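You operate a simulated robot arm through the tools that you are given. There is no shell and no other tool.

The job below is to be done with a simulated two-armed robot. You get a single attempt, and the scene is never put back.

TASK
On the top of the test bench, fold the bench cloth in half.

The check looks at the end state, three seconds after you hand in, the way a careful person would. Anything else that was tipped, shoved, dropped, spilled or broken makes it a failure. Flat cloth is picked up by pressing the open fingertips on it (5 to 10 N) and closing them slowly along it; thin cloth reads only 2 to 8 mm in the jaws.

THE ROBOT
Two 7-joint arms with two-finger parallel grippers on one trunk, on a base that drives. Base frame: it is fixed to the floor where the robot stands at the start and does not move with it; the origin is under the middle of the robot, x ahead of it, y to its left, z up. Units: m, rad, N and s.
The left shoulder is at the start at [0.05, 0.165, 1.08], the right one opposite. With the tool pointing down near the work surface each hand reaches from about 0.24 to 0.7 m from the robot's upright axis, wherever it stands, measured 20 degrees to its own side. Places, roughly: bench cloth [-1.75, -1.25, 1]; top of the test bench [-2.1, -1.1, 0.9]. Payload 3.91 kg a hand.
The TCP of each hand is the grasp point between the finger pads, 0.03 m short of the fingertips. In the tool frame z runs along the fingers and y along their closing line. The gripper opens to 0.11 m. The fingers are 0.02 m wide and 0.01 m thick; the gripper's body (0.048 by 0.112 m) begins 0.055 m behind the TCP.
Orientation is that of the tool frame in the base frame, as [roll, pitch, yaw] about the fixed x, y, z axes, in that order (R = Rz(yaw) Ry(pitch) Rx(roll)). With the fingers straight down and closing along the base's y, the tool's x points along the base's -x, its y along +y and its z along -z.

THE INTERFACE
- The arms move only by the tool drive_tool. It takes "left_increments", "right_increments" or both (then of equal length, played together; a hand with none holds still); each is text: rows parted by semicolons, each of 7 numbers parted by spaces: the turn, a rotation vector about the tool's x, y, z in rad, then the shift along the tool's x, y, z in mm, then the finger opening in mm, from 0 to 110. In form: wx wy wz tx ty tz grip; .... A call has 1 to 20 rows; each row shifts and turns the commanded pose from where the row before left it, along the tool's axes as they then stand. Rows are played at 5 a second. More than 0.05 m and 0.15 rad between two rows, or a gripper value outside its range, and nothing of the call is played. Where a pose cannot be reached the arm comes as near as it can. A force on the tool above 40 N (or 10 N above the force at the start of the call, whichever is more), or a blocked arm, ends the call early, and 0.2 s more pass. The fingers move at their own pace (about 0.045 m/s each) and stop on an object; they squeeze with about 22 N. The grip force told is the motor's: it shows also when the fingers shut on nothing. Time passes only in rows, and 0.2 s behind the last, so rows that do not move let the fingers close. The reply holds the time, the measured pose of the TCP, the force on the tool along the base axes, the opening and the grip force, in the units named above and with some noise, with the torque about the TCP (base axes, N m) and any sound that the robot's microphone picked up.
- Cameras (640 x 400 px; columns grow to the right, rows downward): "scene" is now at [0.1391, 0.004, 1.2702]; the picture's right is [0.02, -1.00, 0.00], its down [-0.44, -0.01, -0.90] and it looks along [0.90, 0.02, -0.44] (base axes); focal length 257 px, centre (320, 200). "left" rides on the left gripper at [0.072, -0.017, -0.103] in its tool frame; the picture's right is [0.23, 0.97, 0.00], its down [-0.76, 0.18, -0.62] and it looks along [-0.61, 0.14, 0.78] (tool axes); focal length 222 px, centre (320, 200). "right" rides on the right gripper at [0.072, 0.017, -0.103] in its tool frame; the picture's right is [-0.23, 0.97, 0.00], its down [-0.76, -0.18, -0.62] and it looks along [-0.61, -0.14, 0.78] (tool axes); focal length 222 px, centre (320, 200). There is no depth. A picture from a camera that has moved, and an enlarged one, comes with that camera's place and axes in the base frame and with its lens. The place of the scene camera against the robot may be out by one fixed shift of up to 0.025 m in any direction.
- camera(camera): a new picture of that camera. No time passes.
- lift_body(by): slides the trunk up (or, below 0, down) by that many m; the arms and the scene camera ride with it, the base frame stays. It gives what a move gives, with no picture.
- steer(legs): drives the robot by 1 to 6 legs, each [ahead, left, turn to the left] in m, m and rad, along the robot's own axes; the way and the turn of a leg run together, so that a leg with both is an arc; at most 1.5 m and 3.142 rad a leg. The arms and the cameras ride along, it lands a little off, and it stops where it bumps. It gives what a move gives.
- pan_tilt(pan, tilt): turns the head with the scene camera to pan (to the left, within 1.396 rad either way) and tilt (down, from -0.506 to 1.204), counted from straight ahead of the robot. It gives what a move gives.
- inspect(camera, box): a new picture of the part [left, top, right, bottom] of that camera's present view, enlarged. No time passes.
- finish_job(): hands the job in; it is judged then, once.

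Nothing tells you exact positions but the pictures and the camera data. Unless the task says otherwise, let go and move clear before handing in.

The tools are called after "Call:" as name(argument=value, ...) on one line, values as JSON. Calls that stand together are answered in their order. drive_tool: Moves the arms, as the interface text tells. Its arguments: {"type":"object","properties":{"left_increments":{"type":"string"},"right_increments":{"type":"string"}},"required":[]} The other tools are called the same way: lift_body (by) slides the trunk up or down; steer (legs) drives the base; pan_tilt (pan, tilt) turns the head that bears the scene camera; camera (camera) takes a picture; inspect (camera, box) takes an enlarged picture of a part of a camera's view; finish_job () hands the job in.

At the start:

```text
clock: 0.0
left_tool_pos: [0.3285, 0.1263, 1.1418]
left_orientation: [-3.142, 0.001, 3.141]
left_contact_force: [-0.6, 0.0, 0.7]
left_wrist_torque: [-0.01, 0.02, 0.0]
left_width: 0.11
left_grip_force: 0.1
right_tool_pos: [0.3851, -0.1585, 1.1327]
right_orientation: [3.14, -0.001, -3.141]
right_contact_force: [-0.3, 0.3, -0.1]
right_wrist_torque: [-0.01, 0.01, -0.02]
right_width: 0.1099
right_grip_force: 0.1
trunk travel left (down, up): [-0.3, 0.203]
robot x, y, heading: [-0.002, -0.0001, 0.002]
head pan, tilt: [0.021, 0.45]
```

scene: 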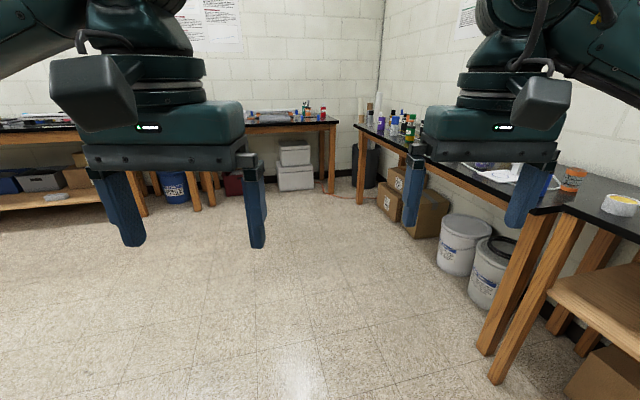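
right: 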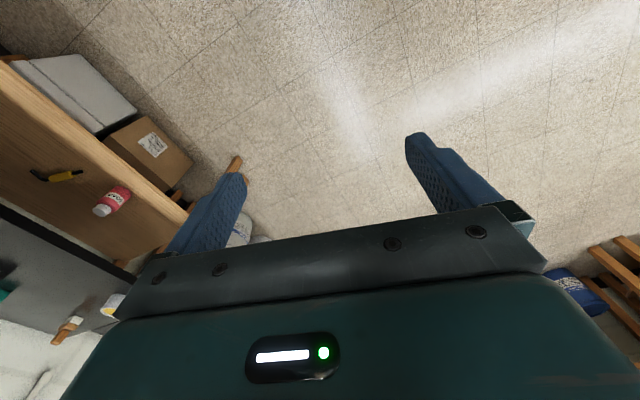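
left: 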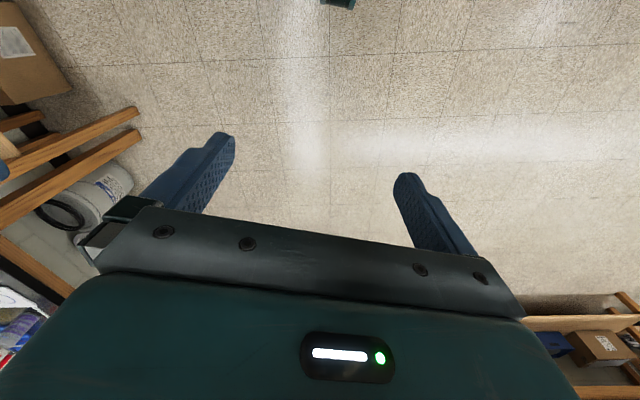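

I see the robot's two grippers held out in front of it, in a lab room with benches along the walls; the bench cloth should be behind me on my right. I'll turn in place towards it first and look.

Call:
steer(legs=[[0, 0, -2.52]])

Call:
camera(camera="scene")

```text
clock: 6.3
left_tool_pos: [-0.1862, -0.2991, 1.143]
left_orientation: [-3.141, 0.0, 0.642]
left_contact_force: [0.4, 0.4, 0.3]
left_wrist_torque: [0.01, 0.01, 0.03]
left_width: 0.1101
left_grip_force: 0.1
right_tool_pos: [-0.4023, -0.1042, 1.1342]
right_orientation: [-3.141, 0.001, 0.64]
right_contact_force: [-0.3, 0.1, -0.8]
right_wrist_torque: [-0.01, 0.0, -0.01]
right_width: 0.1101
right_grip_force: 0.1
trunk travel left (down, up): [-0.3, 0.203]
robot x, y, heading: [-0.0011, -0.0001, -2.506]
head pan, tilt: [0.021, 0.45]
```

```text
taken
camera scene: at [-0.0781, -0.072, 1.2702], right [-0.62, 0.79, 0.0], down [0.34, 0.27, -0.9], along [-0.71, -0.55, -0.44], focal length 257 px, centre (320, 200)
```

scene: 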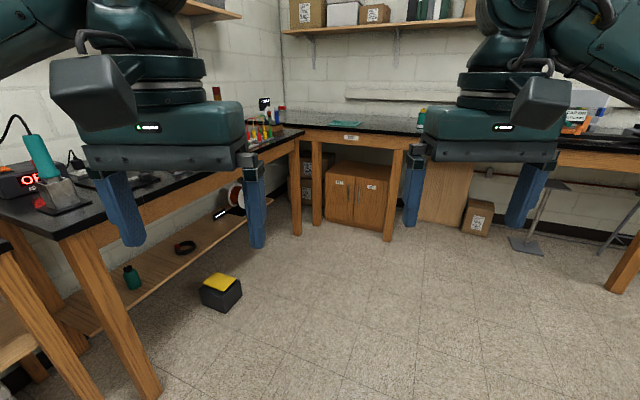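

Call:
inspect(camera="scene", box=[250, 80, 430, 250])

Call:
inspect(camera="scene", box=[400, 80, 640, 230])

```text
2.35 times, centred on (340, 165) of scene
camera zoom: at [-0.0781, -0.072, 1.2702], right [-0.62, 0.79, 0.0], down [0.34, 0.27, -0.9], along [-0.71, -0.55, -0.44], focal length 605 px, centre (273, 282)
```

zoom: 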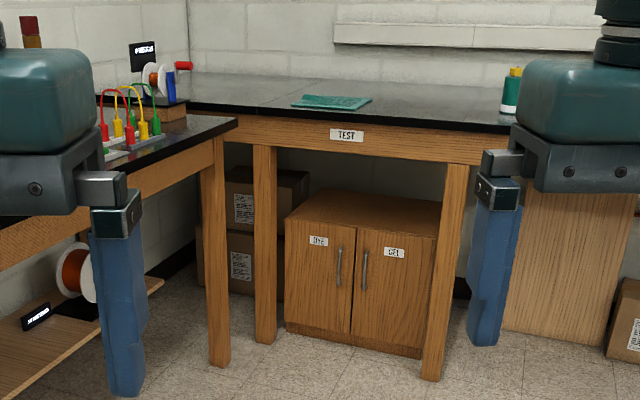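

```text
2.67 times, centred on (520, 155) of scene
camera zoom: at [-0.0781, -0.072, 1.2702], right [-0.62, 0.79, 0.0], down [0.34, 0.27, -0.9], along [-0.71, -0.55, -0.44], focal length 686 px, centre (-213, 320)
```

zoom: 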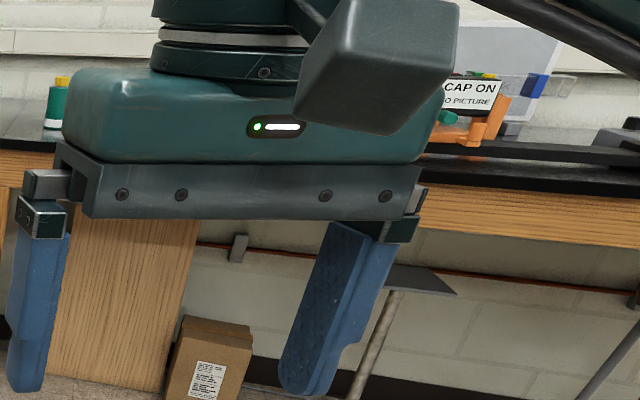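

The teal cloth lies on the bench labelled TEST in the corner, and the benches are rotated about 16° from my base axes. Next I turn square to the test bench (heading about -2.87) and drive closer, then look again.

Call:
steer(legs=[[0, 0, -0.364], [1.0, 0, 0], [0, 0.35, 0]])

Call:
camera(camera="scene")

```text
clock: 15.8
left_tool_pos: [-1.1388, -0.8264, 1.1438]
left_orientation: [3.141, 0.001, 0.29]
left_contact_force: [0.4, -0.2, 0.5]
left_wrist_torque: [0.0, -0.01, 0.01]
left_width: 0.1098
left_grip_force: 0.1
right_tool_pos: [-1.2745, -0.5684, 1.134]
right_orientation: [3.14, 0.001, 0.289]
right_contact_force: [0.8, -1.1, 0.6]
right_wrist_torque: [0.01, 0.0, -0.01]
right_width: 0.1101
right_grip_force: 0.1
trunk travel left (down, up): [-0.3, 0.203]
robot x, y, heading: [-0.8589, -0.6086, -2.852]
head pan, tilt: [0.021, 0.45]
```

```text
taken
camera scene: at [-0.958, -0.6443, 1.2702], right [-0.31, 0.95, 0.0], down [0.41, 0.13, -0.9], along [-0.86, -0.28, -0.44], focal length 257 px, centre (320, 200)
```

scene: 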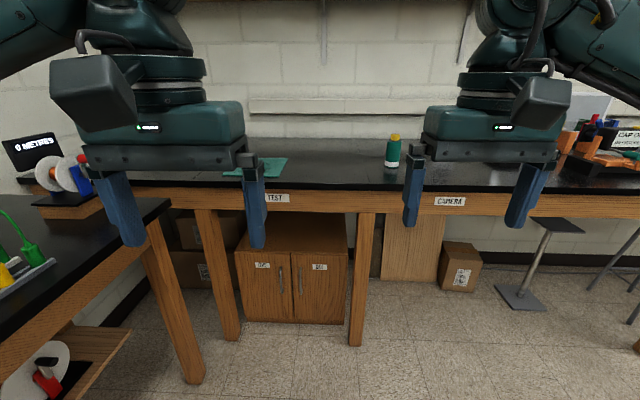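

The test bench is now in front of me with the teal cloth just behind the left gripper's finger, about (-1.91, -1.24), and a green bottle well to its right. I'll move closer and look down at it.

Call:
steer(legs=[[0.38, 0.0, 0], [0, 0.12, 0]])

Call:
pan_tilt(pan=0.2, tilt=0.7)

Call:
camera(camera="scene")

Call:
camera(camera="left")

Call:
camera(camera="right")

```text
clock: 19.5
left_tool_pos: [-1.4721, -1.0474, 1.1433]
left_orientation: [3.141, 0.0, 0.288]
left_contact_force: [-1.0, 0.7, 0.0]
left_wrist_torque: [0.03, -0.01, 0.01]
left_width: 0.1102
left_grip_force: 0.1
right_tool_pos: [-1.6075, -0.7906, 1.133]
right_orientation: [-3.141, 0.001, 0.287]
right_contact_force: [0.6, 1.0, -0.4]
right_wrist_torque: [0.02, 0.0, -0.01]
right_width: 0.1101
right_grip_force: 0.0
trunk travel left (down, up): [-0.3, 0.203]
robot x, y, heading: [-1.1938, -0.834, -2.853]
head pan, tilt: [0.021, 0.45]
```

```text
clock: 20.3
left_tool_pos: [-1.4716, -1.0459, 1.1437]
left_orientation: [-3.141, 0.0, 0.288]
left_contact_force: [-0.2, 1.3, 0.5]
left_wrist_torque: [-0.05, 0.0, -0.02]
left_width: 0.1099
left_grip_force: 0.1
right_tool_pos: [-1.6071, -0.7893, 1.1339]
right_orientation: [3.141, 0.0, 0.287]
right_contact_force: [0.2, -0.4, -0.2]
right_wrist_torque: [0.01, 0.0, -0.01]
right_width: 0.1096
right_grip_force: 0.0
trunk travel left (down, up): [-0.3, 0.203]
robot x, y, heading: [-1.1959, -0.83, -2.847]
head pan, tilt: [0.201, 0.7]
```

```text
taken
camera scene: at [-1.279, -0.8779, 1.2481], right [-0.47, 0.88, 0.0], down [0.57, 0.3, -0.77], along [-0.68, -0.36, -0.64], focal length 257 px, centre (320, 200)
```

scene: 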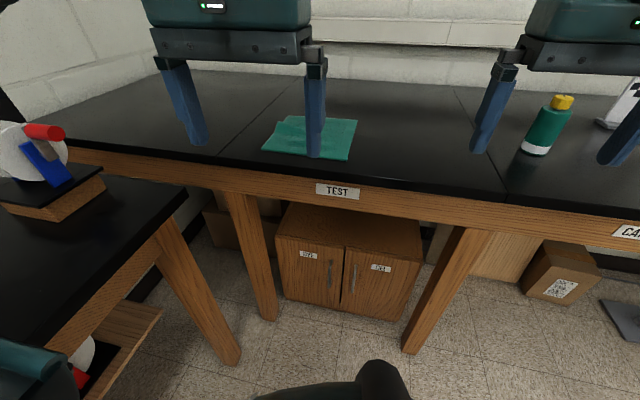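

```text
taken
camera left: at [-1.4071, -1.0098, 1.2459], right [0.49, -0.87, 0.0], down [-0.68, -0.39, 0.62], along [-0.54, -0.31, -0.78], focal length 222 px, centre (320, 200)
```

left: 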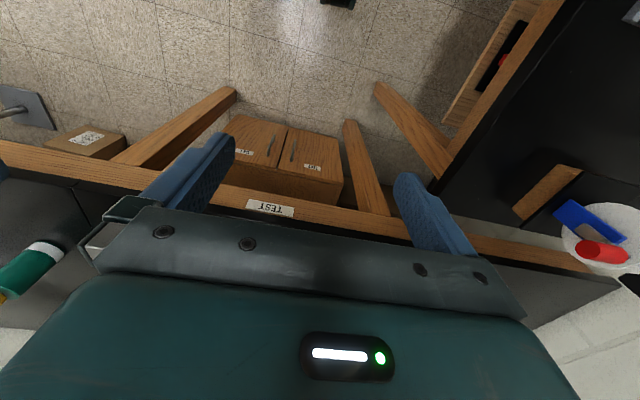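

```text
taken
camera right: at [-1.5345, -0.7839, 1.2367], right [0.06, -1.0, 0.0], down [-0.78, -0.05, 0.62], along [-0.62, -0.04, -0.78], focal length 222 px, centre (320, 200)
```

right: 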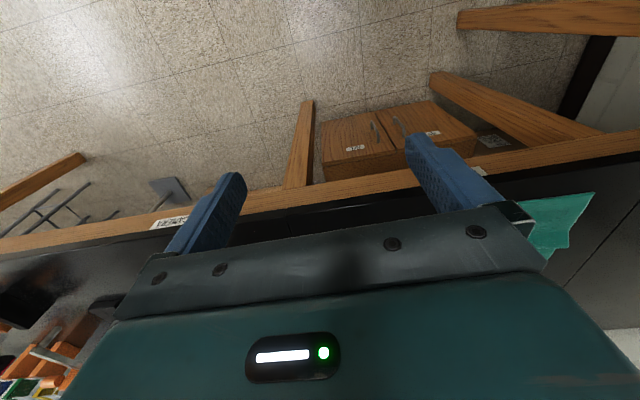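

Call:
inspect(camera="scene", box=[230, 90, 390, 190])

```text
4.00 times, centred on (310, 140) of scene
camera zoom: at [-1.279, -0.8779, 1.2481], right [-0.47, 0.88, 0.0], down [0.57, 0.3, -0.77], along [-0.68, -0.36, -0.64], focal length 1029 px, centre (360, 440)
```

zoom: 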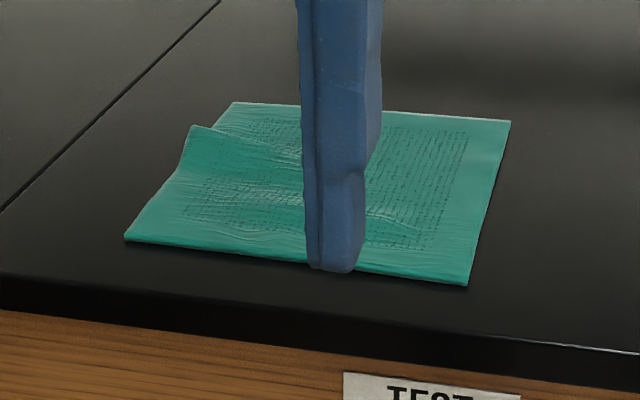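

The cloth is a roughly 0.25 m teal square lying square to the bench, about 6 cm in from the front edge, with a wrinkle or turned corner at its back-left. Before driving closer I'll look down at my own base to check how much clearance I have.

Call:
pan_tilt(pan=0.0, tilt=1.204)

Call:
camera(camera="scene")

Call:
pan_tilt(pan=1.0, tilt=0.9)

Call:
camera(camera="scene")

```text
clock: 21.2
left_tool_pos: [-1.4724, -1.0473, 1.1423]
left_orientation: [-3.141, -0.001, 0.286]
left_contact_force: [-1.3, -0.8, -0.5]
left_wrist_torque: [0.0, -0.01, 0.01]
left_width: 0.1101
left_grip_force: 0.1
right_tool_pos: [-1.6083, -0.7894, 1.1335]
right_orientation: [-3.141, 0.001, 0.288]
right_contact_force: [0.8, 0.2, -1.0]
right_wrist_torque: [0.02, -0.01, -0.03]
right_width: 0.1099
right_grip_force: 0.0
trunk travel left (down, up): [-0.3, 0.203]
robot x, y, heading: [-1.1909, -0.8305, -2.853]
head pan, tilt: [0.0, 1.201]
```

```text
taken
camera scene: at [-1.2576, -0.854, 1.2121], right [-0.28, 0.96, 0.0], down [0.89, 0.26, -0.36], along [-0.35, -0.1, -0.93], focal length 257 px, centre (320, 200)
```

scene: 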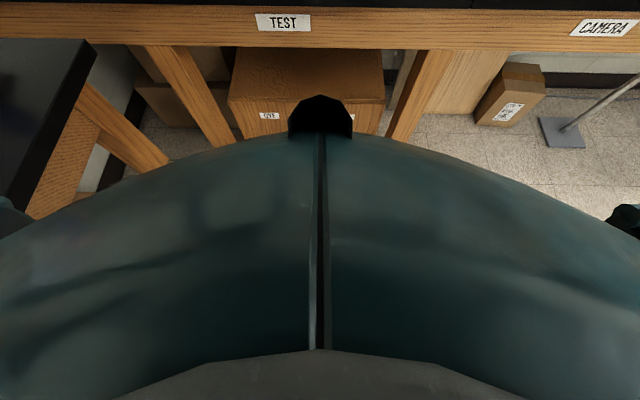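

```text
clock: 22.5
left_tool_pos: [-1.4726, -1.0488, 1.1436]
left_orientation: [3.141, 0.0, 0.288]
left_contact_force: [0.4, -0.2, -0.1]
left_wrist_torque: [0.04, 0.0, 0.02]
left_width: 0.1102
left_grip_force: 0.1
right_tool_pos: [-1.608, -0.7914, 1.1331]
right_orientation: [-3.141, 0.0, 0.287]
right_contact_force: [-0.5, 0.4, 0.3]
right_wrist_torque: [0.01, -0.01, 0.03]
right_width: 0.11
right_grip_force: 0.1
trunk travel left (down, up): [-0.3, 0.203]
robot x, y, heading: [-1.1949, -0.8315, -2.858]
head pan, tilt: [1.0, 0.901]
```

```text
taken
camera scene: at [-1.225, -0.9105, 1.2319], right [-0.96, 0.28, 0.0], down [0.22, 0.75, -0.62], along [-0.17, -0.6, -0.78], focal length 257 px, centre (320, 200)
```

scene: 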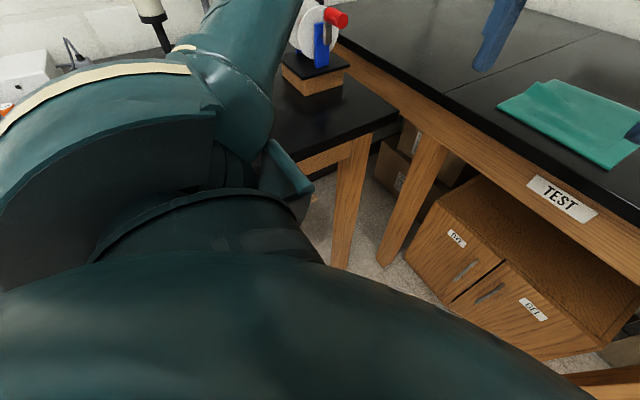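

The chest hides my base, and the left elbow hangs near the left bench's edge, so I need to check that side before driving forward. I'll look left at elbow height.

Call:
pan_tilt(pan=1.39, tilt=0.5)

Call:
camera(camera="scene")

Call:
pan_tilt(pan=0.7, tilt=0.5)

Call:
camera(camera="scene")

```text
clock: 23.4
left_tool_pos: [-1.4727, -1.0473, 1.1436]
left_orientation: [3.141, 0.001, 0.288]
left_contact_force: [-0.1, 0.5, 0.0]
left_wrist_torque: [-0.02, 0.0, 0.03]
left_width: 0.1099
left_grip_force: 0.0
right_tool_pos: [-1.6068, -0.7901, 1.1333]
right_orientation: [3.141, 0.001, 0.289]
right_contact_force: [0.1, 0.6, -0.6]
right_wrist_torque: [0.01, 0.03, 0.02]
right_width: 0.1098
right_grip_force: 0.0
trunk travel left (down, up): [-0.3, 0.203]
robot x, y, heading: [-1.1924, -0.8318, -2.854]
head pan, tilt: [1.389, 0.499]
```

```text
taken
camera scene: at [-1.1943, -0.9285, 1.2657], right [-0.99, -0.11, 0.0], down [-0.05, 0.48, -0.88], along [0.09, -0.87, -0.48], focal length 257 px, centre (320, 200)
```

scene: 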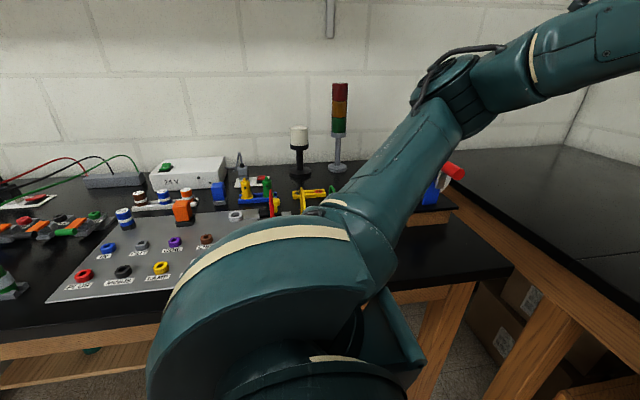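

```text
clock: 24.4
left_tool_pos: [-1.4727, -1.0476, 1.1429]
left_orientation: [3.14, 0.0, 0.289]
left_contact_force: [0.1, -0.5, -0.6]
left_wrist_torque: [-0.02, -0.03, -0.01]
left_width: 0.1099
left_grip_force: 0.2
right_tool_pos: [-1.6077, -0.7893, 1.1346]
right_orientation: [3.141, 0.001, 0.288]
right_contact_force: [-0.3, -0.1, 1.1]
right_wrist_torque: [0.02, -0.02, 0.0]
right_width: 0.1099
right_grip_force: 0.1
trunk travel left (down, up): [-0.3, 0.203]
robot x, y, heading: [-1.194, -0.8318, -2.853]
head pan, tilt: [0.7, 0.499]
```

```text
taken
camera scene: at [-1.2539, -0.914, 1.2658], right [-0.84, 0.55, 0.0], down [0.26, 0.4, -0.88], along [-0.48, -0.73, -0.48], focal length 257 px, centre (320, 200)
```

scene: 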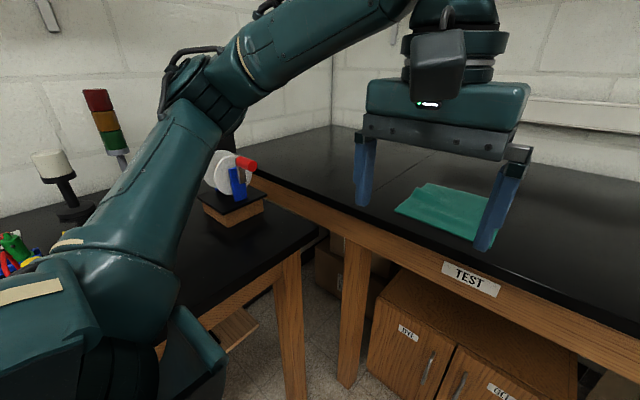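

The left elbow rides high and clear of the left bench's items, and the hand camera shows open floor to within about 0.2 m of my axis. So I can drive in to roughly 0.3 m from the bench front and then look down at the cloth.

Call:
steer(legs=[[0.2, 0.03, 0]])

Call:
steer(legs=[[0.08, 0.0, 0.08]])

Call:
pan_tilt(pan=0.2, tilt=0.9)

Call:
camera(camera="scene")

Call:
camera(camera="left")

```text
clock: 26.0
left_tool_pos: [-1.6554, -1.1321, 1.143]
left_orientation: [3.141, -0.001, 0.286]
left_contact_force: [-0.2, 0.2, 0.0]
left_wrist_torque: [0.0, -0.02, -0.02]
left_width: 0.1101
left_grip_force: 0.0
right_tool_pos: [-1.7911, -0.8741, 1.1334]
right_orientation: [-3.141, 0.0, 0.288]
right_contact_force: [-0.4, 0.6, 0.2]
right_wrist_torque: [0.01, 0.0, 0.03]
right_width: 0.11
right_grip_force: 0.0
trunk travel left (down, up): [-0.3, 0.203]
robot x, y, heading: [-1.3714, -0.9219, -2.859]
head pan, tilt: [0.7, 0.499]
```

```text
clock: 27.1
left_tool_pos: [-1.7133, -1.1794, 1.1424]
left_orientation: [3.141, -0.003, 0.368]
left_contact_force: [0.1, -0.7, -0.5]
left_wrist_torque: [0.0, -0.02, -0.02]
left_width: 0.11
left_grip_force: 0.0
right_tool_pos: [-1.8695, -0.9329, 1.1332]
right_orientation: [-3.141, 0.001, 0.368]
right_contact_force: [0.3, 0.6, -0.2]
right_wrist_torque: [0.02, 0.0, -0.02]
right_width: 0.1098
right_grip_force: 0.0
trunk travel left (down, up): [-0.3, 0.203]
robot x, y, heading: [-1.4544, -0.9416, -2.776]
head pan, tilt: [0.7, 0.499]
```

```text
clock: 28.0
left_tool_pos: [-1.7133, -1.1785, 1.1438]
left_orientation: [-3.141, 0.0, 0.368]
left_contact_force: [-0.1, -0.8, 0.0]
left_wrist_torque: [-0.01, 0.04, 0.0]
left_width: 0.1101
left_grip_force: 0.1
right_tool_pos: [-1.8668, -0.9341, 1.1349]
right_orientation: [3.141, 0.0, 0.366]
right_contact_force: [-0.1, 0.6, 0.3]
right_wrist_torque: [0.0, 0.01, -0.01]
right_width: 0.1098
right_grip_force: 0.1
trunk travel left (down, up): [-0.3, 0.203]
robot x, y, heading: [-1.4502, -0.9417, -2.777]
head pan, tilt: [0.201, 0.901]
```

```text
taken
camera scene: at [-1.5245, -0.9912, 1.2319], right [-0.54, 0.84, 0.0], down [0.66, 0.42, -0.62], along [-0.52, -0.33, -0.78], focal length 257 px, centre (320, 200)
```

scene: 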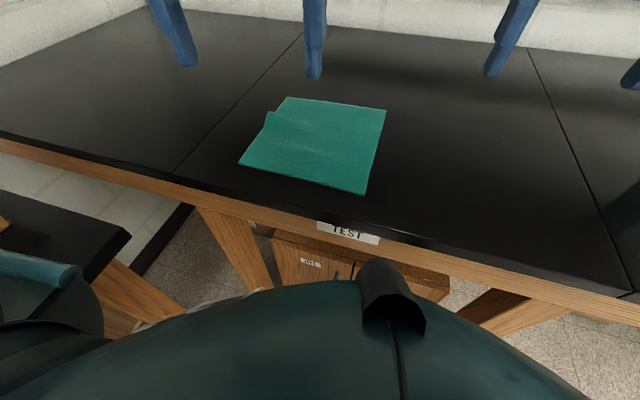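

```text
taken
camera left: at [-1.65, -1.1363, 1.246], right [0.56, -0.83, 0.0], down [-0.65, -0.44, 0.62], along [-0.52, -0.35, -0.78], focal length 222 px, centre (320, 200)
```

left: 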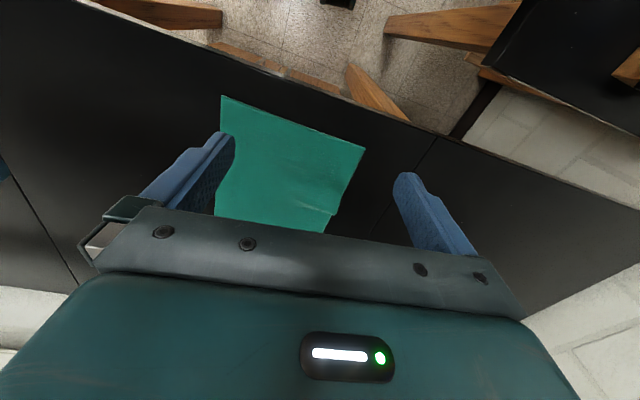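

Call:
inspect(camera="scene", box=[220, 80, 400, 210])

Call:
inspect(camera="left", box=[170, 70, 420, 240])

```text
3.08 times, centred on (310, 145) of scene
camera zoom: at [-1.5245, -0.9912, 1.2319], right [-0.54, 0.84, 0.0], down [0.66, 0.42, -0.62], along [-0.52, -0.33, -0.78], focal length 792 px, centre (351, 369)
```

zoom: 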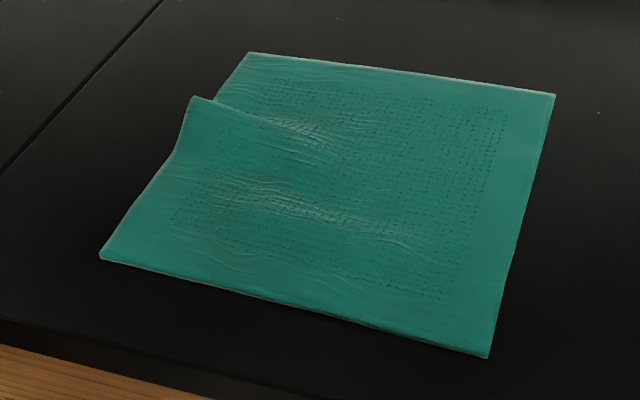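

```text
2.35 times, centred on (295, 155) of left
camera zoom: at [-1.65, -1.1363, 1.246], right [0.56, -0.83, 0.0], down [-0.65, -0.44, 0.62], along [-0.52, -0.35, -0.78], focal length 523 px, centre (379, 306)
```

zoom: 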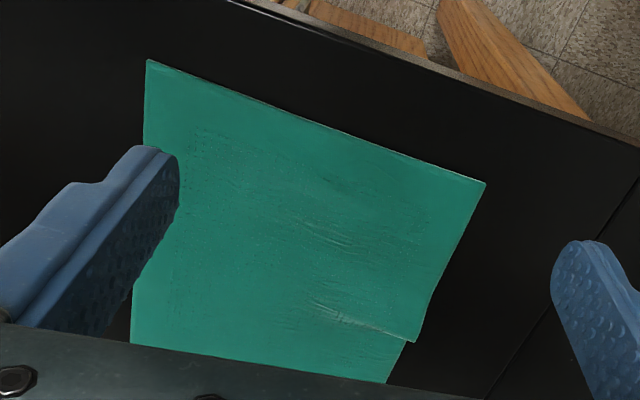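

The cloth is a flat square of about 0.21-0.24 m with a raised pleat on its left edge; triangulation suggests the bench top is nearer z 0.94. Next I bring both hands, square to the cloth and half closed, to hover above the two front corners so I can calibrate visually.

Call:
drive_tool(left_increments="0 0 0.118 0 0 0 34; 0 0 0 -10.9 12.3 18 34; 0 0 0 -10.9 12.3 18 34; 0 0 0 -10.9 12.3 18 34; 0 0 0 -10.9 12.3 18 34; 0 0 0 -10.9 12.3 18 34", right_increments="0 0 0.118 0 0 0 34; 0 0 0 7.6 35.9 16.5 34; 0 0 0 7.6 35.9 16.5 34; 0 0 0 7.6 35.9 16.5 34; 0 0 0 7.6 35.9 16.5 34; 0 0 0 7.6 35.9 16.5 34")

Call:
pan_tilt(pan=0.25, tilt=0.95)

Call:
camera(camera="scene")

Call:
camera(camera="left")

Call:
camera(camera="right")

```text
clock: 29.4
left_tool_pos: [-1.7497, -1.252, 1.0524]
left_orientation: [3.141, -0.002, 0.248]
left_contact_force: [0.1, 0.4, 1.2]
left_wrist_torque: [-0.03, -0.02, 0.01]
left_width: 0.0344
left_grip_force: 0.1
right_tool_pos: [-1.7872, -1.0998, 1.0513]
right_orientation: [3.141, 0.001, 0.25]
right_contact_force: [-0.1, 0.0, -0.2]
right_wrist_torque: [0.04, -0.01, -0.02]
right_width: 0.0339
right_grip_force: 0.0
trunk travel left (down, up): [-0.3, 0.203]
robot x, y, heading: [-1.4501, -0.9422, -2.777]
head pan, tilt: [0.201, 0.901]
```

```text
clock: 30.1
left_tool_pos: [-1.7502, -1.2511, 1.0515]
left_orientation: [-3.141, -0.002, 0.247]
left_contact_force: [-0.7, 0.3, -0.2]
left_wrist_torque: [0.03, 0.01, -0.02]
left_width: 0.034
left_grip_force: 0.1
right_tool_pos: [-1.7881, -1.0981, 1.0517]
right_orientation: [3.141, -0.001, 0.248]
right_contact_force: [0.1, 0.3, 0.4]
right_wrist_torque: [-0.01, -0.03, -0.01]
right_width: 0.034
right_grip_force: 0.1
trunk travel left (down, up): [-0.3, 0.203]
robot x, y, heading: [-1.4508, -0.9423, -2.774]
head pan, tilt: [0.25, 0.949]
```

```text
taken
camera scene: at [-1.5202, -0.9926, 1.2283], right [-0.58, 0.82, 0.0], down [0.66, 0.47, -0.58], along [-0.48, -0.34, -0.81], focal length 257 px, centre (320, 200)
```

scene: 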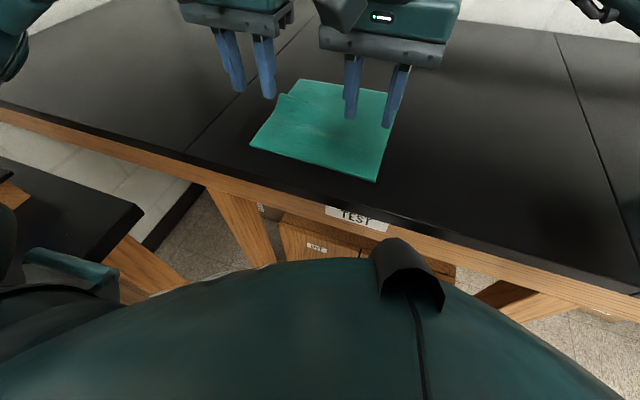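

```text
taken
camera left: at [-1.6829, -1.2162, 1.1556], right [0.46, -0.89, 0.0], down [-0.7, -0.36, 0.62], along [-0.55, -0.29, -0.78], focal length 222 px, centre (320, 200)
```

left: 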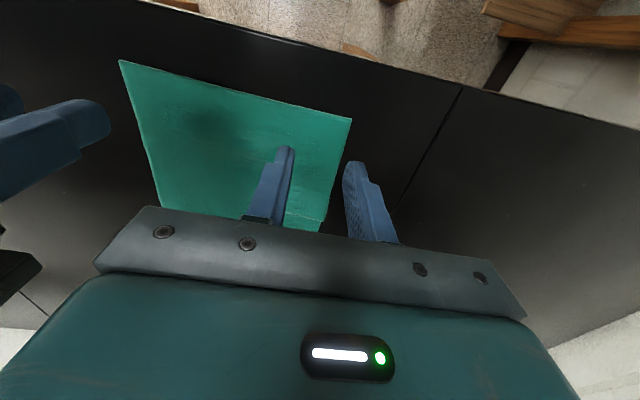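

```text
taken
camera right: at [-1.7135, -1.0955, 1.1538], right [0.02, -1.0, 0.0], down [-0.78, -0.01, 0.62], along [-0.62, -0.01, -0.78], focal length 222 px, centre (320, 200)
```

right: 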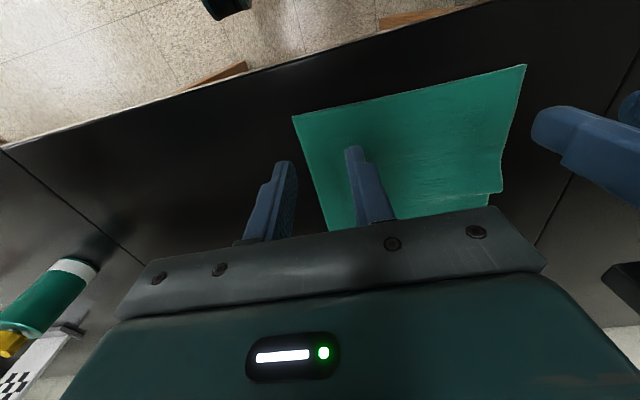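

Combining the two hand cameras puts the cloth surface at z≈0.92, with the front corners at about (-1.738,-1.283) and (-1.789,-1.068) and the back edge about 0.25 m further in. First I'll move the left hand, closed, above the back-left corner to gently pull the pleat flat.

Call:
drive_tool(left_increments="0 0 0 -40.6 4.1 0 20; 0 0 0 -40.6 4.1 0 0; 0 0 0 -40.6 4.1 0 0; 0 0 0 -40.6 4.1 0 0; 0 0 0 -40.6 4.1 0 0; 0 0 0 0 0 26 0; 0 0 0 0 0 26 0; 0 0 0 0 0 20 0; 0 0 0 0 0 0 0")

Call:
camera(camera="scene")

Call:
inspect(camera="scene", box=[220, 40, 420, 200])

Call:
camera(camera="left")

```text
clock: 32.1
left_tool_pos: [-1.9409, -1.3203, 0.9806]
left_orientation: [-3.141, -0.001, 0.247]
left_contact_force: [0.3, -0.5, 0.4]
left_wrist_torque: [0.02, 0.0, 0.01]
left_width: 0.0
left_grip_force: 22.4
right_tool_pos: [-1.7861, -1.0987, 1.0518]
right_orientation: [3.141, 0.002, 0.249]
right_contact_force: [-0.5, 0.1, -0.1]
right_wrist_torque: [0.03, -0.03, 0.04]
right_width: 0.0338
right_grip_force: 0.0
trunk travel left (down, up): [-0.3, 0.203]
robot x, y, heading: [-1.4519, -0.943, -2.772]
head pan, tilt: [0.25, 0.949]
```

```text
taken
camera scene: at [-1.5202, -0.9925, 1.2283], right [-0.58, 0.82, 0.0], down [0.66, 0.47, -0.58], along [-0.48, -0.34, -0.81], focal length 257 px, centre (320, 200)
```

scene: 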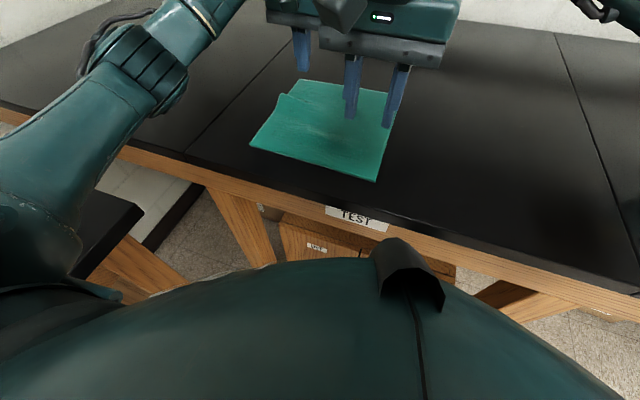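

```text
2.50 times, centred on (320, 120) of scene
camera zoom: at [-1.5202, -0.9925, 1.2283], right [-0.58, 0.82, 0.0], down [0.66, 0.47, -0.58], along [-0.48, -0.34, -0.81], focal length 643 px, centre (320, 400)
```

zoom: 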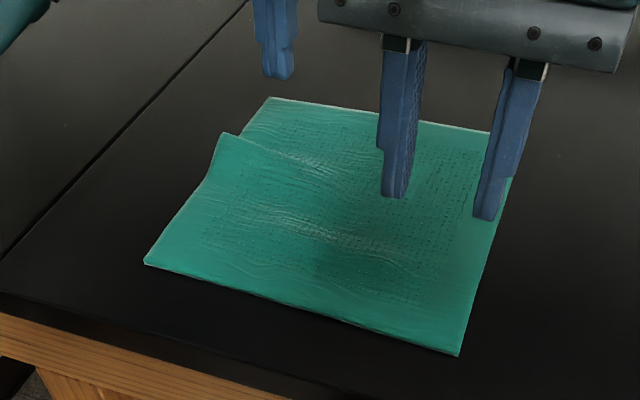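

```text
taken
camera left: at [-1.8742, -1.2859, 1.084], right [0.46, -0.89, 0.0], down [-0.69, -0.36, 0.62], along [-0.55, -0.29, -0.78], focal length 222 px, centre (320, 200)
```

left: 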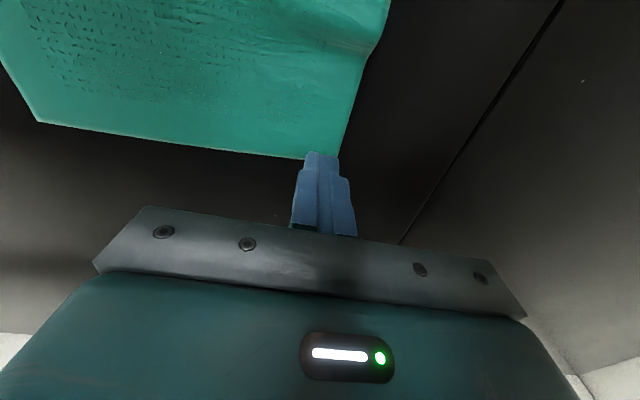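

The closed left fingertip is about 10 mm inside the back-left corner. I'll shift it a bit further onto the cloth and lower it towards contact, watching the force.

Call:
drive_tool(left_increments="0 0 0 8 0 8 0; 0 0 0 0 0 8 0; 0 0 0 0 0 4 0; 0 0 0 0 0 2 0; 0 0 0 0 0 0 0")

```text
clock: 33.3
left_tool_pos: [-1.935, -1.3192, 0.9587]
left_orientation: [3.141, 0.0, 0.247]
left_contact_force: [0.0, 0.4, -0.3]
left_wrist_torque: [-0.01, -0.03, 0.02]
left_width: 0.0
left_grip_force: 21.8
right_tool_pos: [-1.7864, -1.0992, 1.051]
right_orientation: [3.139, -0.001, 0.248]
right_contact_force: [1.1, -0.4, -0.7]
right_wrist_torque: [0.0, 0.0, 0.01]
right_width: 0.0341
right_grip_force: 0.0
trunk travel left (down, up): [-0.3, 0.203]
robot x, y, heading: [-1.4516, -0.9391, -2.778]
head pan, tilt: [0.25, 0.949]
```

No contact yet with the tip at z≈0.929. I keep lowering in small steps.

Call:
drive_tool(left_increments="0 0 0 0 0 2 0; 0 0 0 0 0 2 0; 0 0 0 0 0 0 0")

Call:
drive_tool(left_increments="0 0 0 0 0 2 0; 0 0 0 0 0 0 0")

Call:
drive_tool(left_increments="0 0 0 0 0 1.5 0; 0 0 0 0 0 0 0")

```text
clock: 34.1
left_tool_pos: [-1.9334, -1.3195, 0.955]
left_orientation: [3.141, 0.0, 0.246]
left_contact_force: [-0.1, 0.3, 1.1]
left_wrist_torque: [0.02, -0.01, 0.04]
left_width: 0.0
left_grip_force: 22.2
right_tool_pos: [-1.787, -1.0985, 1.0519]
right_orientation: [3.142, 0.0, 0.247]
right_contact_force: [-0.1, 0.1, -1.1]
right_wrist_torque: [0.02, 0.05, 0.0]
right_width: 0.0339
right_grip_force: 0.0
trunk travel left (down, up): [-0.3, 0.203]
robot x, y, heading: [-1.4494, -0.9423, -2.774]
head pan, tilt: [0.25, 0.949]
```

```text
clock: 34.7
left_tool_pos: [-1.9342, -1.3194, 0.9536]
left_orientation: [3.14, 0.001, 0.247]
left_contact_force: [-1.1, -0.4, 6.2]
left_wrist_torque: [-0.05, 0.04, 0.04]
left_width: 0.0
left_grip_force: 21.9
right_tool_pos: [-1.7864, -1.099, 1.0505]
right_orientation: [3.14, 0.001, 0.247]
right_contact_force: [-0.3, 0.3, -0.6]
right_wrist_torque: [0.0, 0.01, 0.01]
right_width: 0.0341
right_grip_force: 0.1
trunk travel left (down, up): [-0.3, 0.203]
robot x, y, heading: [-1.455, -0.9407, -2.78]
head pan, tilt: [0.25, 0.949]
```

```text
clock: 35.3
left_tool_pos: [-1.9342, -1.3196, 0.9541]
left_orientation: [-3.142, 0.004, 0.25]
left_contact_force: [-2.3, -3.6, 14.4]
left_wrist_torque: [-0.07, 0.06, 0.02]
left_width: 0.0001
left_grip_force: 21.6
right_tool_pos: [-1.7865, -1.0996, 1.0515]
right_orientation: [3.142, 0.0, 0.247]
right_contact_force: [0.6, 0.9, 0.5]
right_wrist_torque: [0.01, -0.01, -0.02]
right_width: 0.0339
right_grip_force: 0.1
trunk travel left (down, up): [-0.3, 0.203]
robot x, y, heading: [-1.4503, -0.9419, -2.776]
head pan, tilt: [0.25, 0.949]
```

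Contact at tip z≈0.924, roughly 5 N per mm. I ease to about 5 N and drag the corner away from me by 16 mm to take out the pleat.

Call:
drive_tool(left_increments="0 0 0 0 0 -1.6 0; 0 0 0 -2 0 0 0; 0 0 0 -2 0 0 0; 0 0 0 -2 0 0 0; 0 0 0 -2 0 0 0; 0 0 0 -2 0 0 0; 0 0 0 0 0 0 0")

Call:
inspect(camera="scene", box=[220, 40, 420, 200])

Call:
camera(camera="left")

```text
clock: 36.9
left_tool_pos: [-1.943, -1.3215, 0.9538]
left_orientation: [3.141, 0.001, 0.249]
left_contact_force: [2.3, 0.8, 6.8]
left_wrist_torque: [0.02, -0.07, -0.02]
left_width: 0.0
left_grip_force: 22.4
right_tool_pos: [-1.7863, -1.099, 1.0501]
right_orientation: [3.141, 0.001, 0.248]
right_contact_force: [-0.4, 0.1, 0.0]
right_wrist_torque: [-0.04, 0.03, -0.04]
right_width: 0.0339
right_grip_force: 0.0
trunk travel left (down, up): [-0.3, 0.203]
robot x, y, heading: [-1.4492, -0.9433, -2.771]
head pan, tilt: [0.25, 0.949]
```

```text
2.50 times, centred on (320, 120) of scene
camera zoom: at [-1.5195, -0.9921, 1.2284], right [-0.58, 0.82, 0.0], down [0.66, 0.47, -0.58], along [-0.48, -0.34, -0.81], focal length 643 px, centre (320, 400)
```

zoom: 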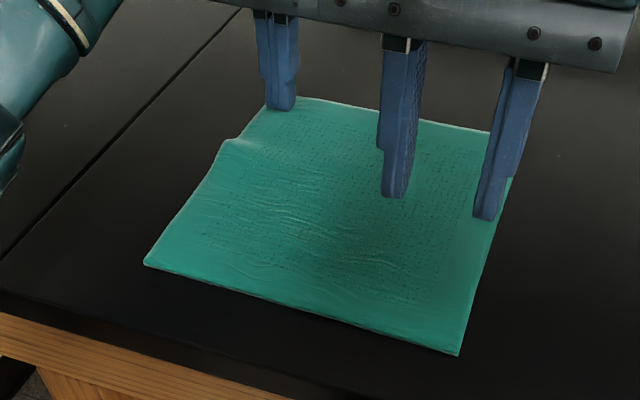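

```text
taken
camera left: at [-1.8763, -1.2866, 1.0565], right [0.46, -0.89, 0.0], down [-0.69, -0.36, 0.62], along [-0.55, -0.29, -0.78], focal length 222 px, centre (320, 200)
```

left: 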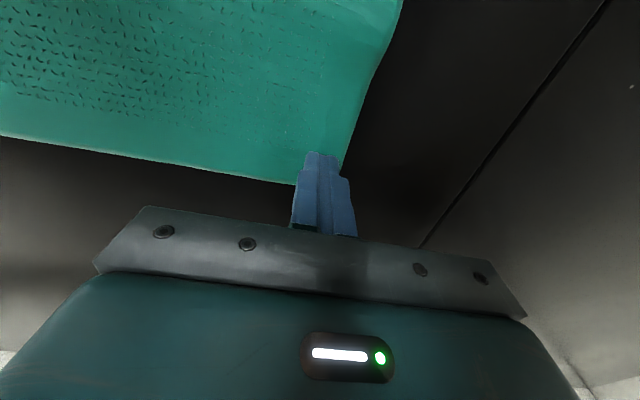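

The pleat is mostly pulled out; a slight hump remains. I drag another 7 mm and look again.

Call:
drive_tool(left_increments="0 0 0 -2 0 0 0; 0 0 0 -2 0 0 0; 0 0 0 -2 0 0 0; 0 0 0 -2 0 0 0; 0 0 0 0 0 0 0")

Call:
inspect(camera="scene", box=[220, 40, 420, 200])

```text
clock: 38.1
left_tool_pos: [-1.9508, -1.3225, 0.9536]
left_orientation: [3.141, -0.001, 0.249]
left_contact_force: [2.3, 1.3, 5.7]
left_wrist_torque: [0.01, -0.04, 0.01]
left_width: 0.0
left_grip_force: 21.8
right_tool_pos: [-1.7849, -1.099, 1.052]
right_orientation: [3.139, 0.001, 0.248]
right_contact_force: [0.6, -0.1, 0.2]
right_wrist_torque: [-0.01, 0.02, -0.01]
right_width: 0.0338
right_grip_force: 0.0
trunk travel left (down, up): [-0.3, 0.203]
robot x, y, heading: [-1.452, -0.9376, -2.772]
head pan, tilt: [0.25, 0.949]
```

```text
2.50 times, centred on (320, 120) of scene
camera zoom: at [-1.5195, -0.9922, 1.2284], right [-0.58, 0.82, 0.0], down [0.66, 0.47, -0.58], along [-0.48, -0.34, -0.81], focal length 643 px, centre (320, 400)
```

zoom: 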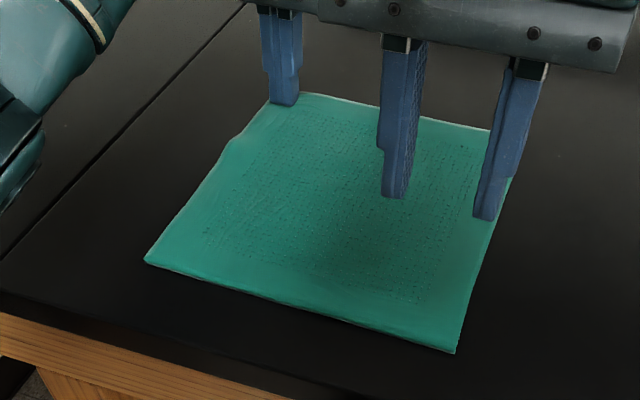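

The cloth is now flat. I lift the left hand off and bring it back over the front-left corner.

Call:
drive_tool(left_increments="0 0 0 0 0 -3 0; 0 0 0 0 0 -20 0; 0 0 0 0 0 -30 0; 0 0 0 0 0 -30 0; 0 0 0 35 -2 0 34; 0 0 0 35 -2 0 34; 0 0 0 35 -2 0 34; 0 0 0 35 -2 0 34")

Call:
camera(camera="left")

Call:
camera(camera="right")

Call:
inspect(camera="scene", box=[220, 40, 420, 200])

```text
clock: 39.9
left_tool_pos: [-1.8167, -1.2814, 1.0364]
left_orientation: [3.141, -0.001, 0.248]
left_contact_force: [-0.2, 0.0, -0.8]
left_wrist_torque: [0.03, -0.03, 0.01]
left_width: 0.034
left_grip_force: 0.1
right_tool_pos: [-1.7863, -1.0993, 1.0521]
right_orientation: [-3.141, 0.004, 0.248]
right_contact_force: [0.4, -0.1, -0.6]
right_wrist_torque: [-0.03, -0.01, 0.03]
right_width: 0.0339
right_grip_force: 0.2
trunk travel left (down, up): [-0.3, 0.203]
robot x, y, heading: [-1.4521, -0.9419, -2.777]
head pan, tilt: [0.25, 0.949]
```

```text
taken
camera left: at [-1.75, -1.247, 1.1395], right [0.46, -0.89, 0.0], down [-0.7, -0.36, 0.62], along [-0.55, -0.29, -0.78], focal length 222 px, centre (320, 200)
```

left: 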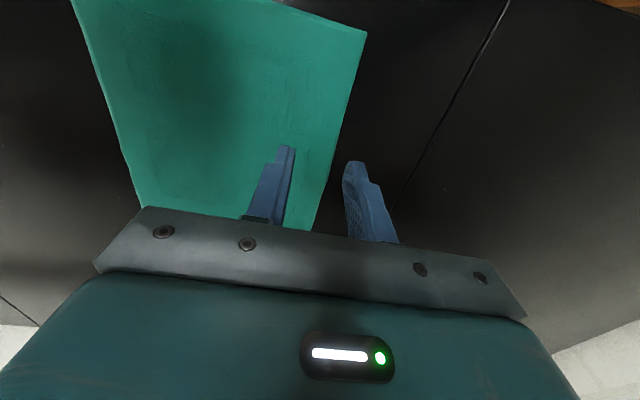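

```text
taken
camera right: at [-1.7131, -1.0956, 1.1538], right [0.02, -1.0, 0.0], down [-0.78, -0.01, 0.62], along [-0.62, -0.01, -0.78], focal length 222 px, centre (320, 200)
```

right: 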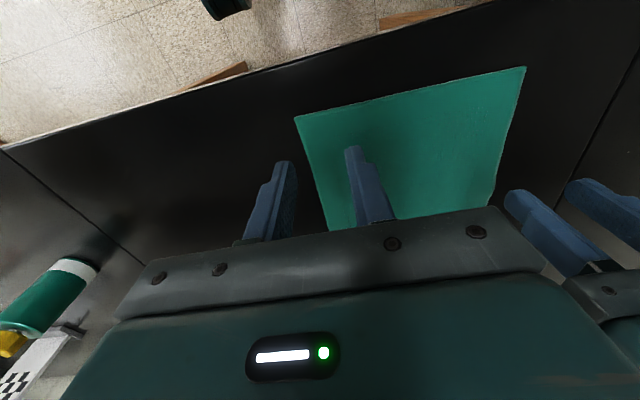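

```text
2.50 times, centred on (320, 120) of scene
camera zoom: at [-1.5199, -0.9926, 1.2283], right [-0.58, 0.82, 0.0], down [0.66, 0.47, -0.58], along [-0.48, -0.34, -0.81], focal length 643 px, centre (320, 400)
```

zoom: 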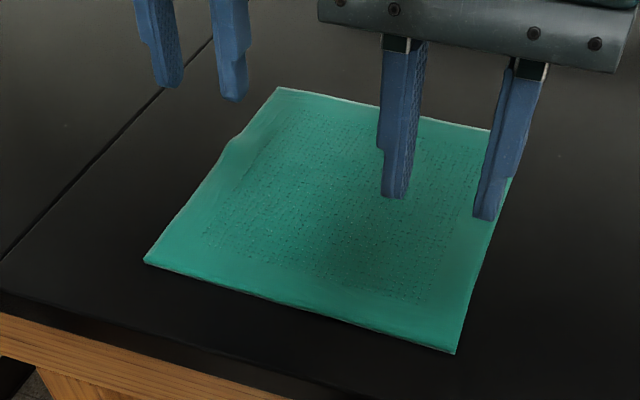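

The cloth is flat, about 0.22 m wide by 0.24 m deep, with the top at z≈0.924. I bring both hands over the front corners and tilt the fingers forward by 30°, so they pinch the very edge and can roll upright as the fold goes over.

Call:
drive_tool(left_increments="0 0 0 25.8 -1.9 17.1 36; 0 0 0 25.8 -1.9 17.1 36; 0 0 0 25.8 -1.9 17.1 36; 0 -0.131 0 0 0 0 36; 0 -0.131 0 0 0 0 36; 0 -0.131 0 0 0 0 36; 0 -0.131 0 0 0 0 36; 0 0 0 0 0 0 36", right_increments="0 0 0 2 -1.2 22.4 36; 0 0 0 2 -1.2 22.4 36; 0 0 0 2 -1.2 22.4 36; 0 -0.131 0 0 0 0 36; 0 -0.131 0 0 0 0 36; 0 -0.131 0 0 0 0 36; 0 -0.131 0 0 0 0 36; 0 0 0 0 0 0 36")

Call:
inspect(camera="scene", box=[220, 40, 420, 200])

Call:
camera(camera="left")

Call:
camera(camera="right")

```text
clock: 41.7
left_tool_pos: [-1.7447, -1.2579, 0.9838]
left_orientation: [3.142, 0.526, 0.247]
left_contact_force: [0.2, 0.1, 0.8]
left_wrist_torque: [0.02, 0.01, 0.02]
left_width: 0.0357
left_grip_force: 0.1
right_tool_pos: [-1.7805, -1.0944, 0.984]
right_orientation: [3.14, 0.527, 0.247]
right_contact_force: [-0.9, 0.2, 0.2]
right_wrist_torque: [-0.03, 0.0, -0.04]
right_width: 0.036
right_grip_force: 0.0
trunk travel left (down, up): [-0.3, 0.203]
robot x, y, heading: [-1.4523, -0.9429, -2.769]
head pan, tilt: [0.25, 0.949]
```

```text
2.50 times, centred on (320, 120) of scene
camera zoom: at [-1.5203, -0.9925, 1.2283], right [-0.58, 0.82, 0.0], down [0.66, 0.47, -0.58], along [-0.48, -0.34, -0.81], focal length 643 px, centre (320, 400)
```

zoom: 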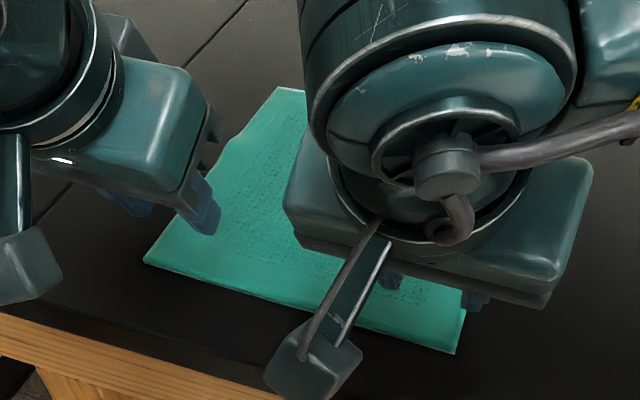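

```text
taken
camera left: at [-1.6367, -1.212, 1.0373], right [0.43, -0.9, -0.11], down [-0.29, -0.26, 0.92], along [-0.85, -0.36, -0.37], focal length 222 px, centre (320, 200)
```

left: 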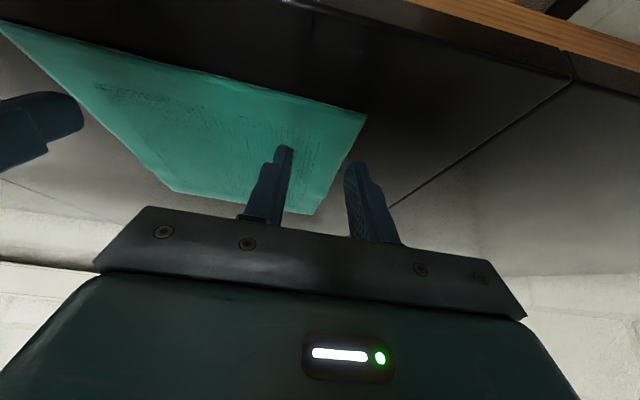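

```text
taken
camera right: at [-1.667, -1.0794, 1.0371], right [0.05, -0.99, 0.12], down [-0.38, 0.09, 0.92], along [-0.92, -0.09, -0.37], focal length 222 px, centre (320, 200)
```

right: 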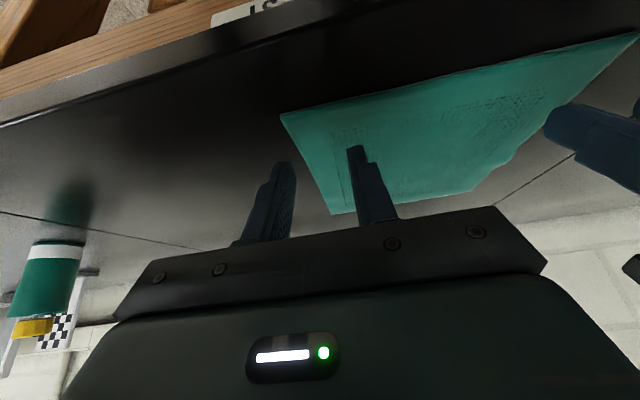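

Both hands are tilted and lined up about 24 mm in from the side edges and 4-6 mm inside the front edge. I descend vertically to just above the cloth.

Call:
drive_tool(left_increments="0 0 0 4.0 0 6.9 36; 0 0 0 4.0 0 6.9 36; 0 0 0 3.0 0 5.2 36; 0 0 0 0 0 0 36", right_increments="0 0 0 1.4 0 8.4 36; 0 0 0 4.0 0 6.9 36; 0 0 0 3.0 0 5.2 36; 0 0 0 0 0 0 36")

Call:
drive_tool(left_increments="0 0 0 1.0 0 1.73 36; 0 0 0 1.0 0 1.73 36; 0 0 0 0 0 0 36", right_increments="0 0 0 1.0 0 1.73 36; 0 0 0 1.0 0 1.73 36; 0 0 0 0 0 0 36")

Call:
camera(camera="left")

Call:
camera(camera="right")

```text
clock: 42.7
left_tool_pos: [-1.7448, -1.2576, 0.9641]
left_orientation: [3.141, 0.523, 0.248]
left_contact_force: [0.2, -0.1, 0.8]
left_wrist_torque: [0.04, 0.02, -0.01]
left_width: 0.036
left_grip_force: 0.1
right_tool_pos: [-1.785, -1.0943, 0.9632]
right_orientation: [3.139, 0.526, 0.247]
right_contact_force: [0.5, 0.1, 0.7]
right_wrist_torque: [-0.03, -0.02, 0.02]
right_width: 0.0361
right_grip_force: 0.1
trunk travel left (down, up): [-0.3, 0.203]
robot x, y, heading: [-1.4519, -0.9427, -2.774]
head pan, tilt: [0.25, 0.949]
```

```text
clock: 43.5
left_tool_pos: [-1.7448, -1.2584, 0.9579]
left_orientation: [3.141, 0.522, 0.249]
left_contact_force: [0.1, 0.6, -0.1]
left_wrist_torque: [0.02, -0.01, -0.03]
left_width: 0.036
left_grip_force: 0.1
right_tool_pos: [-1.784, -1.0936, 0.9595]
right_orientation: [3.141, 0.525, 0.248]
right_contact_force: [-0.3, 0.1, 0.4]
right_wrist_torque: [-0.01, 0.01, 0.0]
right_width: 0.036
right_grip_force: 0.1
trunk travel left (down, up): [-0.3, 0.203]
robot x, y, heading: [-1.4506, -0.9449, -2.774]
head pan, tilt: [0.25, 0.949]
```

```text
taken
camera left: at [-1.6365, -1.2119, 1.0116], right [0.43, -0.9, -0.11], down [-0.29, -0.26, 0.92], along [-0.85, -0.36, -0.37], focal length 222 px, centre (320, 200)
```

left: 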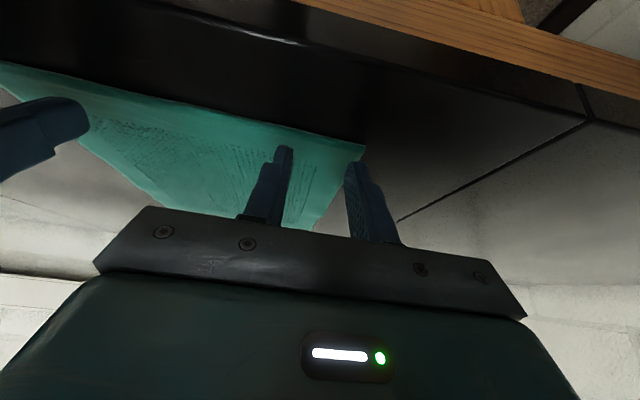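

```text
taken
camera right: at [-1.6705, -1.0801, 1.0109], right [0.05, -0.99, 0.11], down [-0.38, 0.09, 0.92], along [-0.92, -0.09, -0.37], focal length 222 px, centre (320, 200)
```

right: 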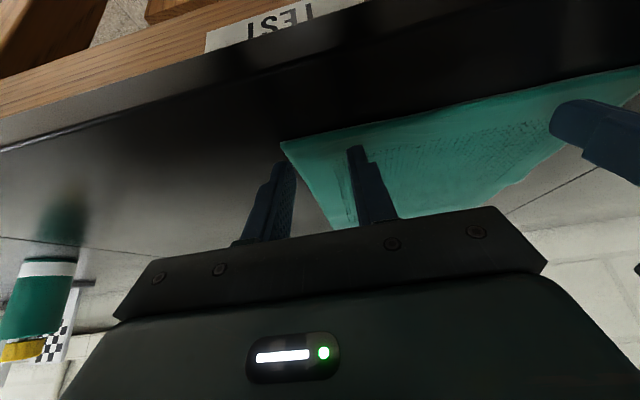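

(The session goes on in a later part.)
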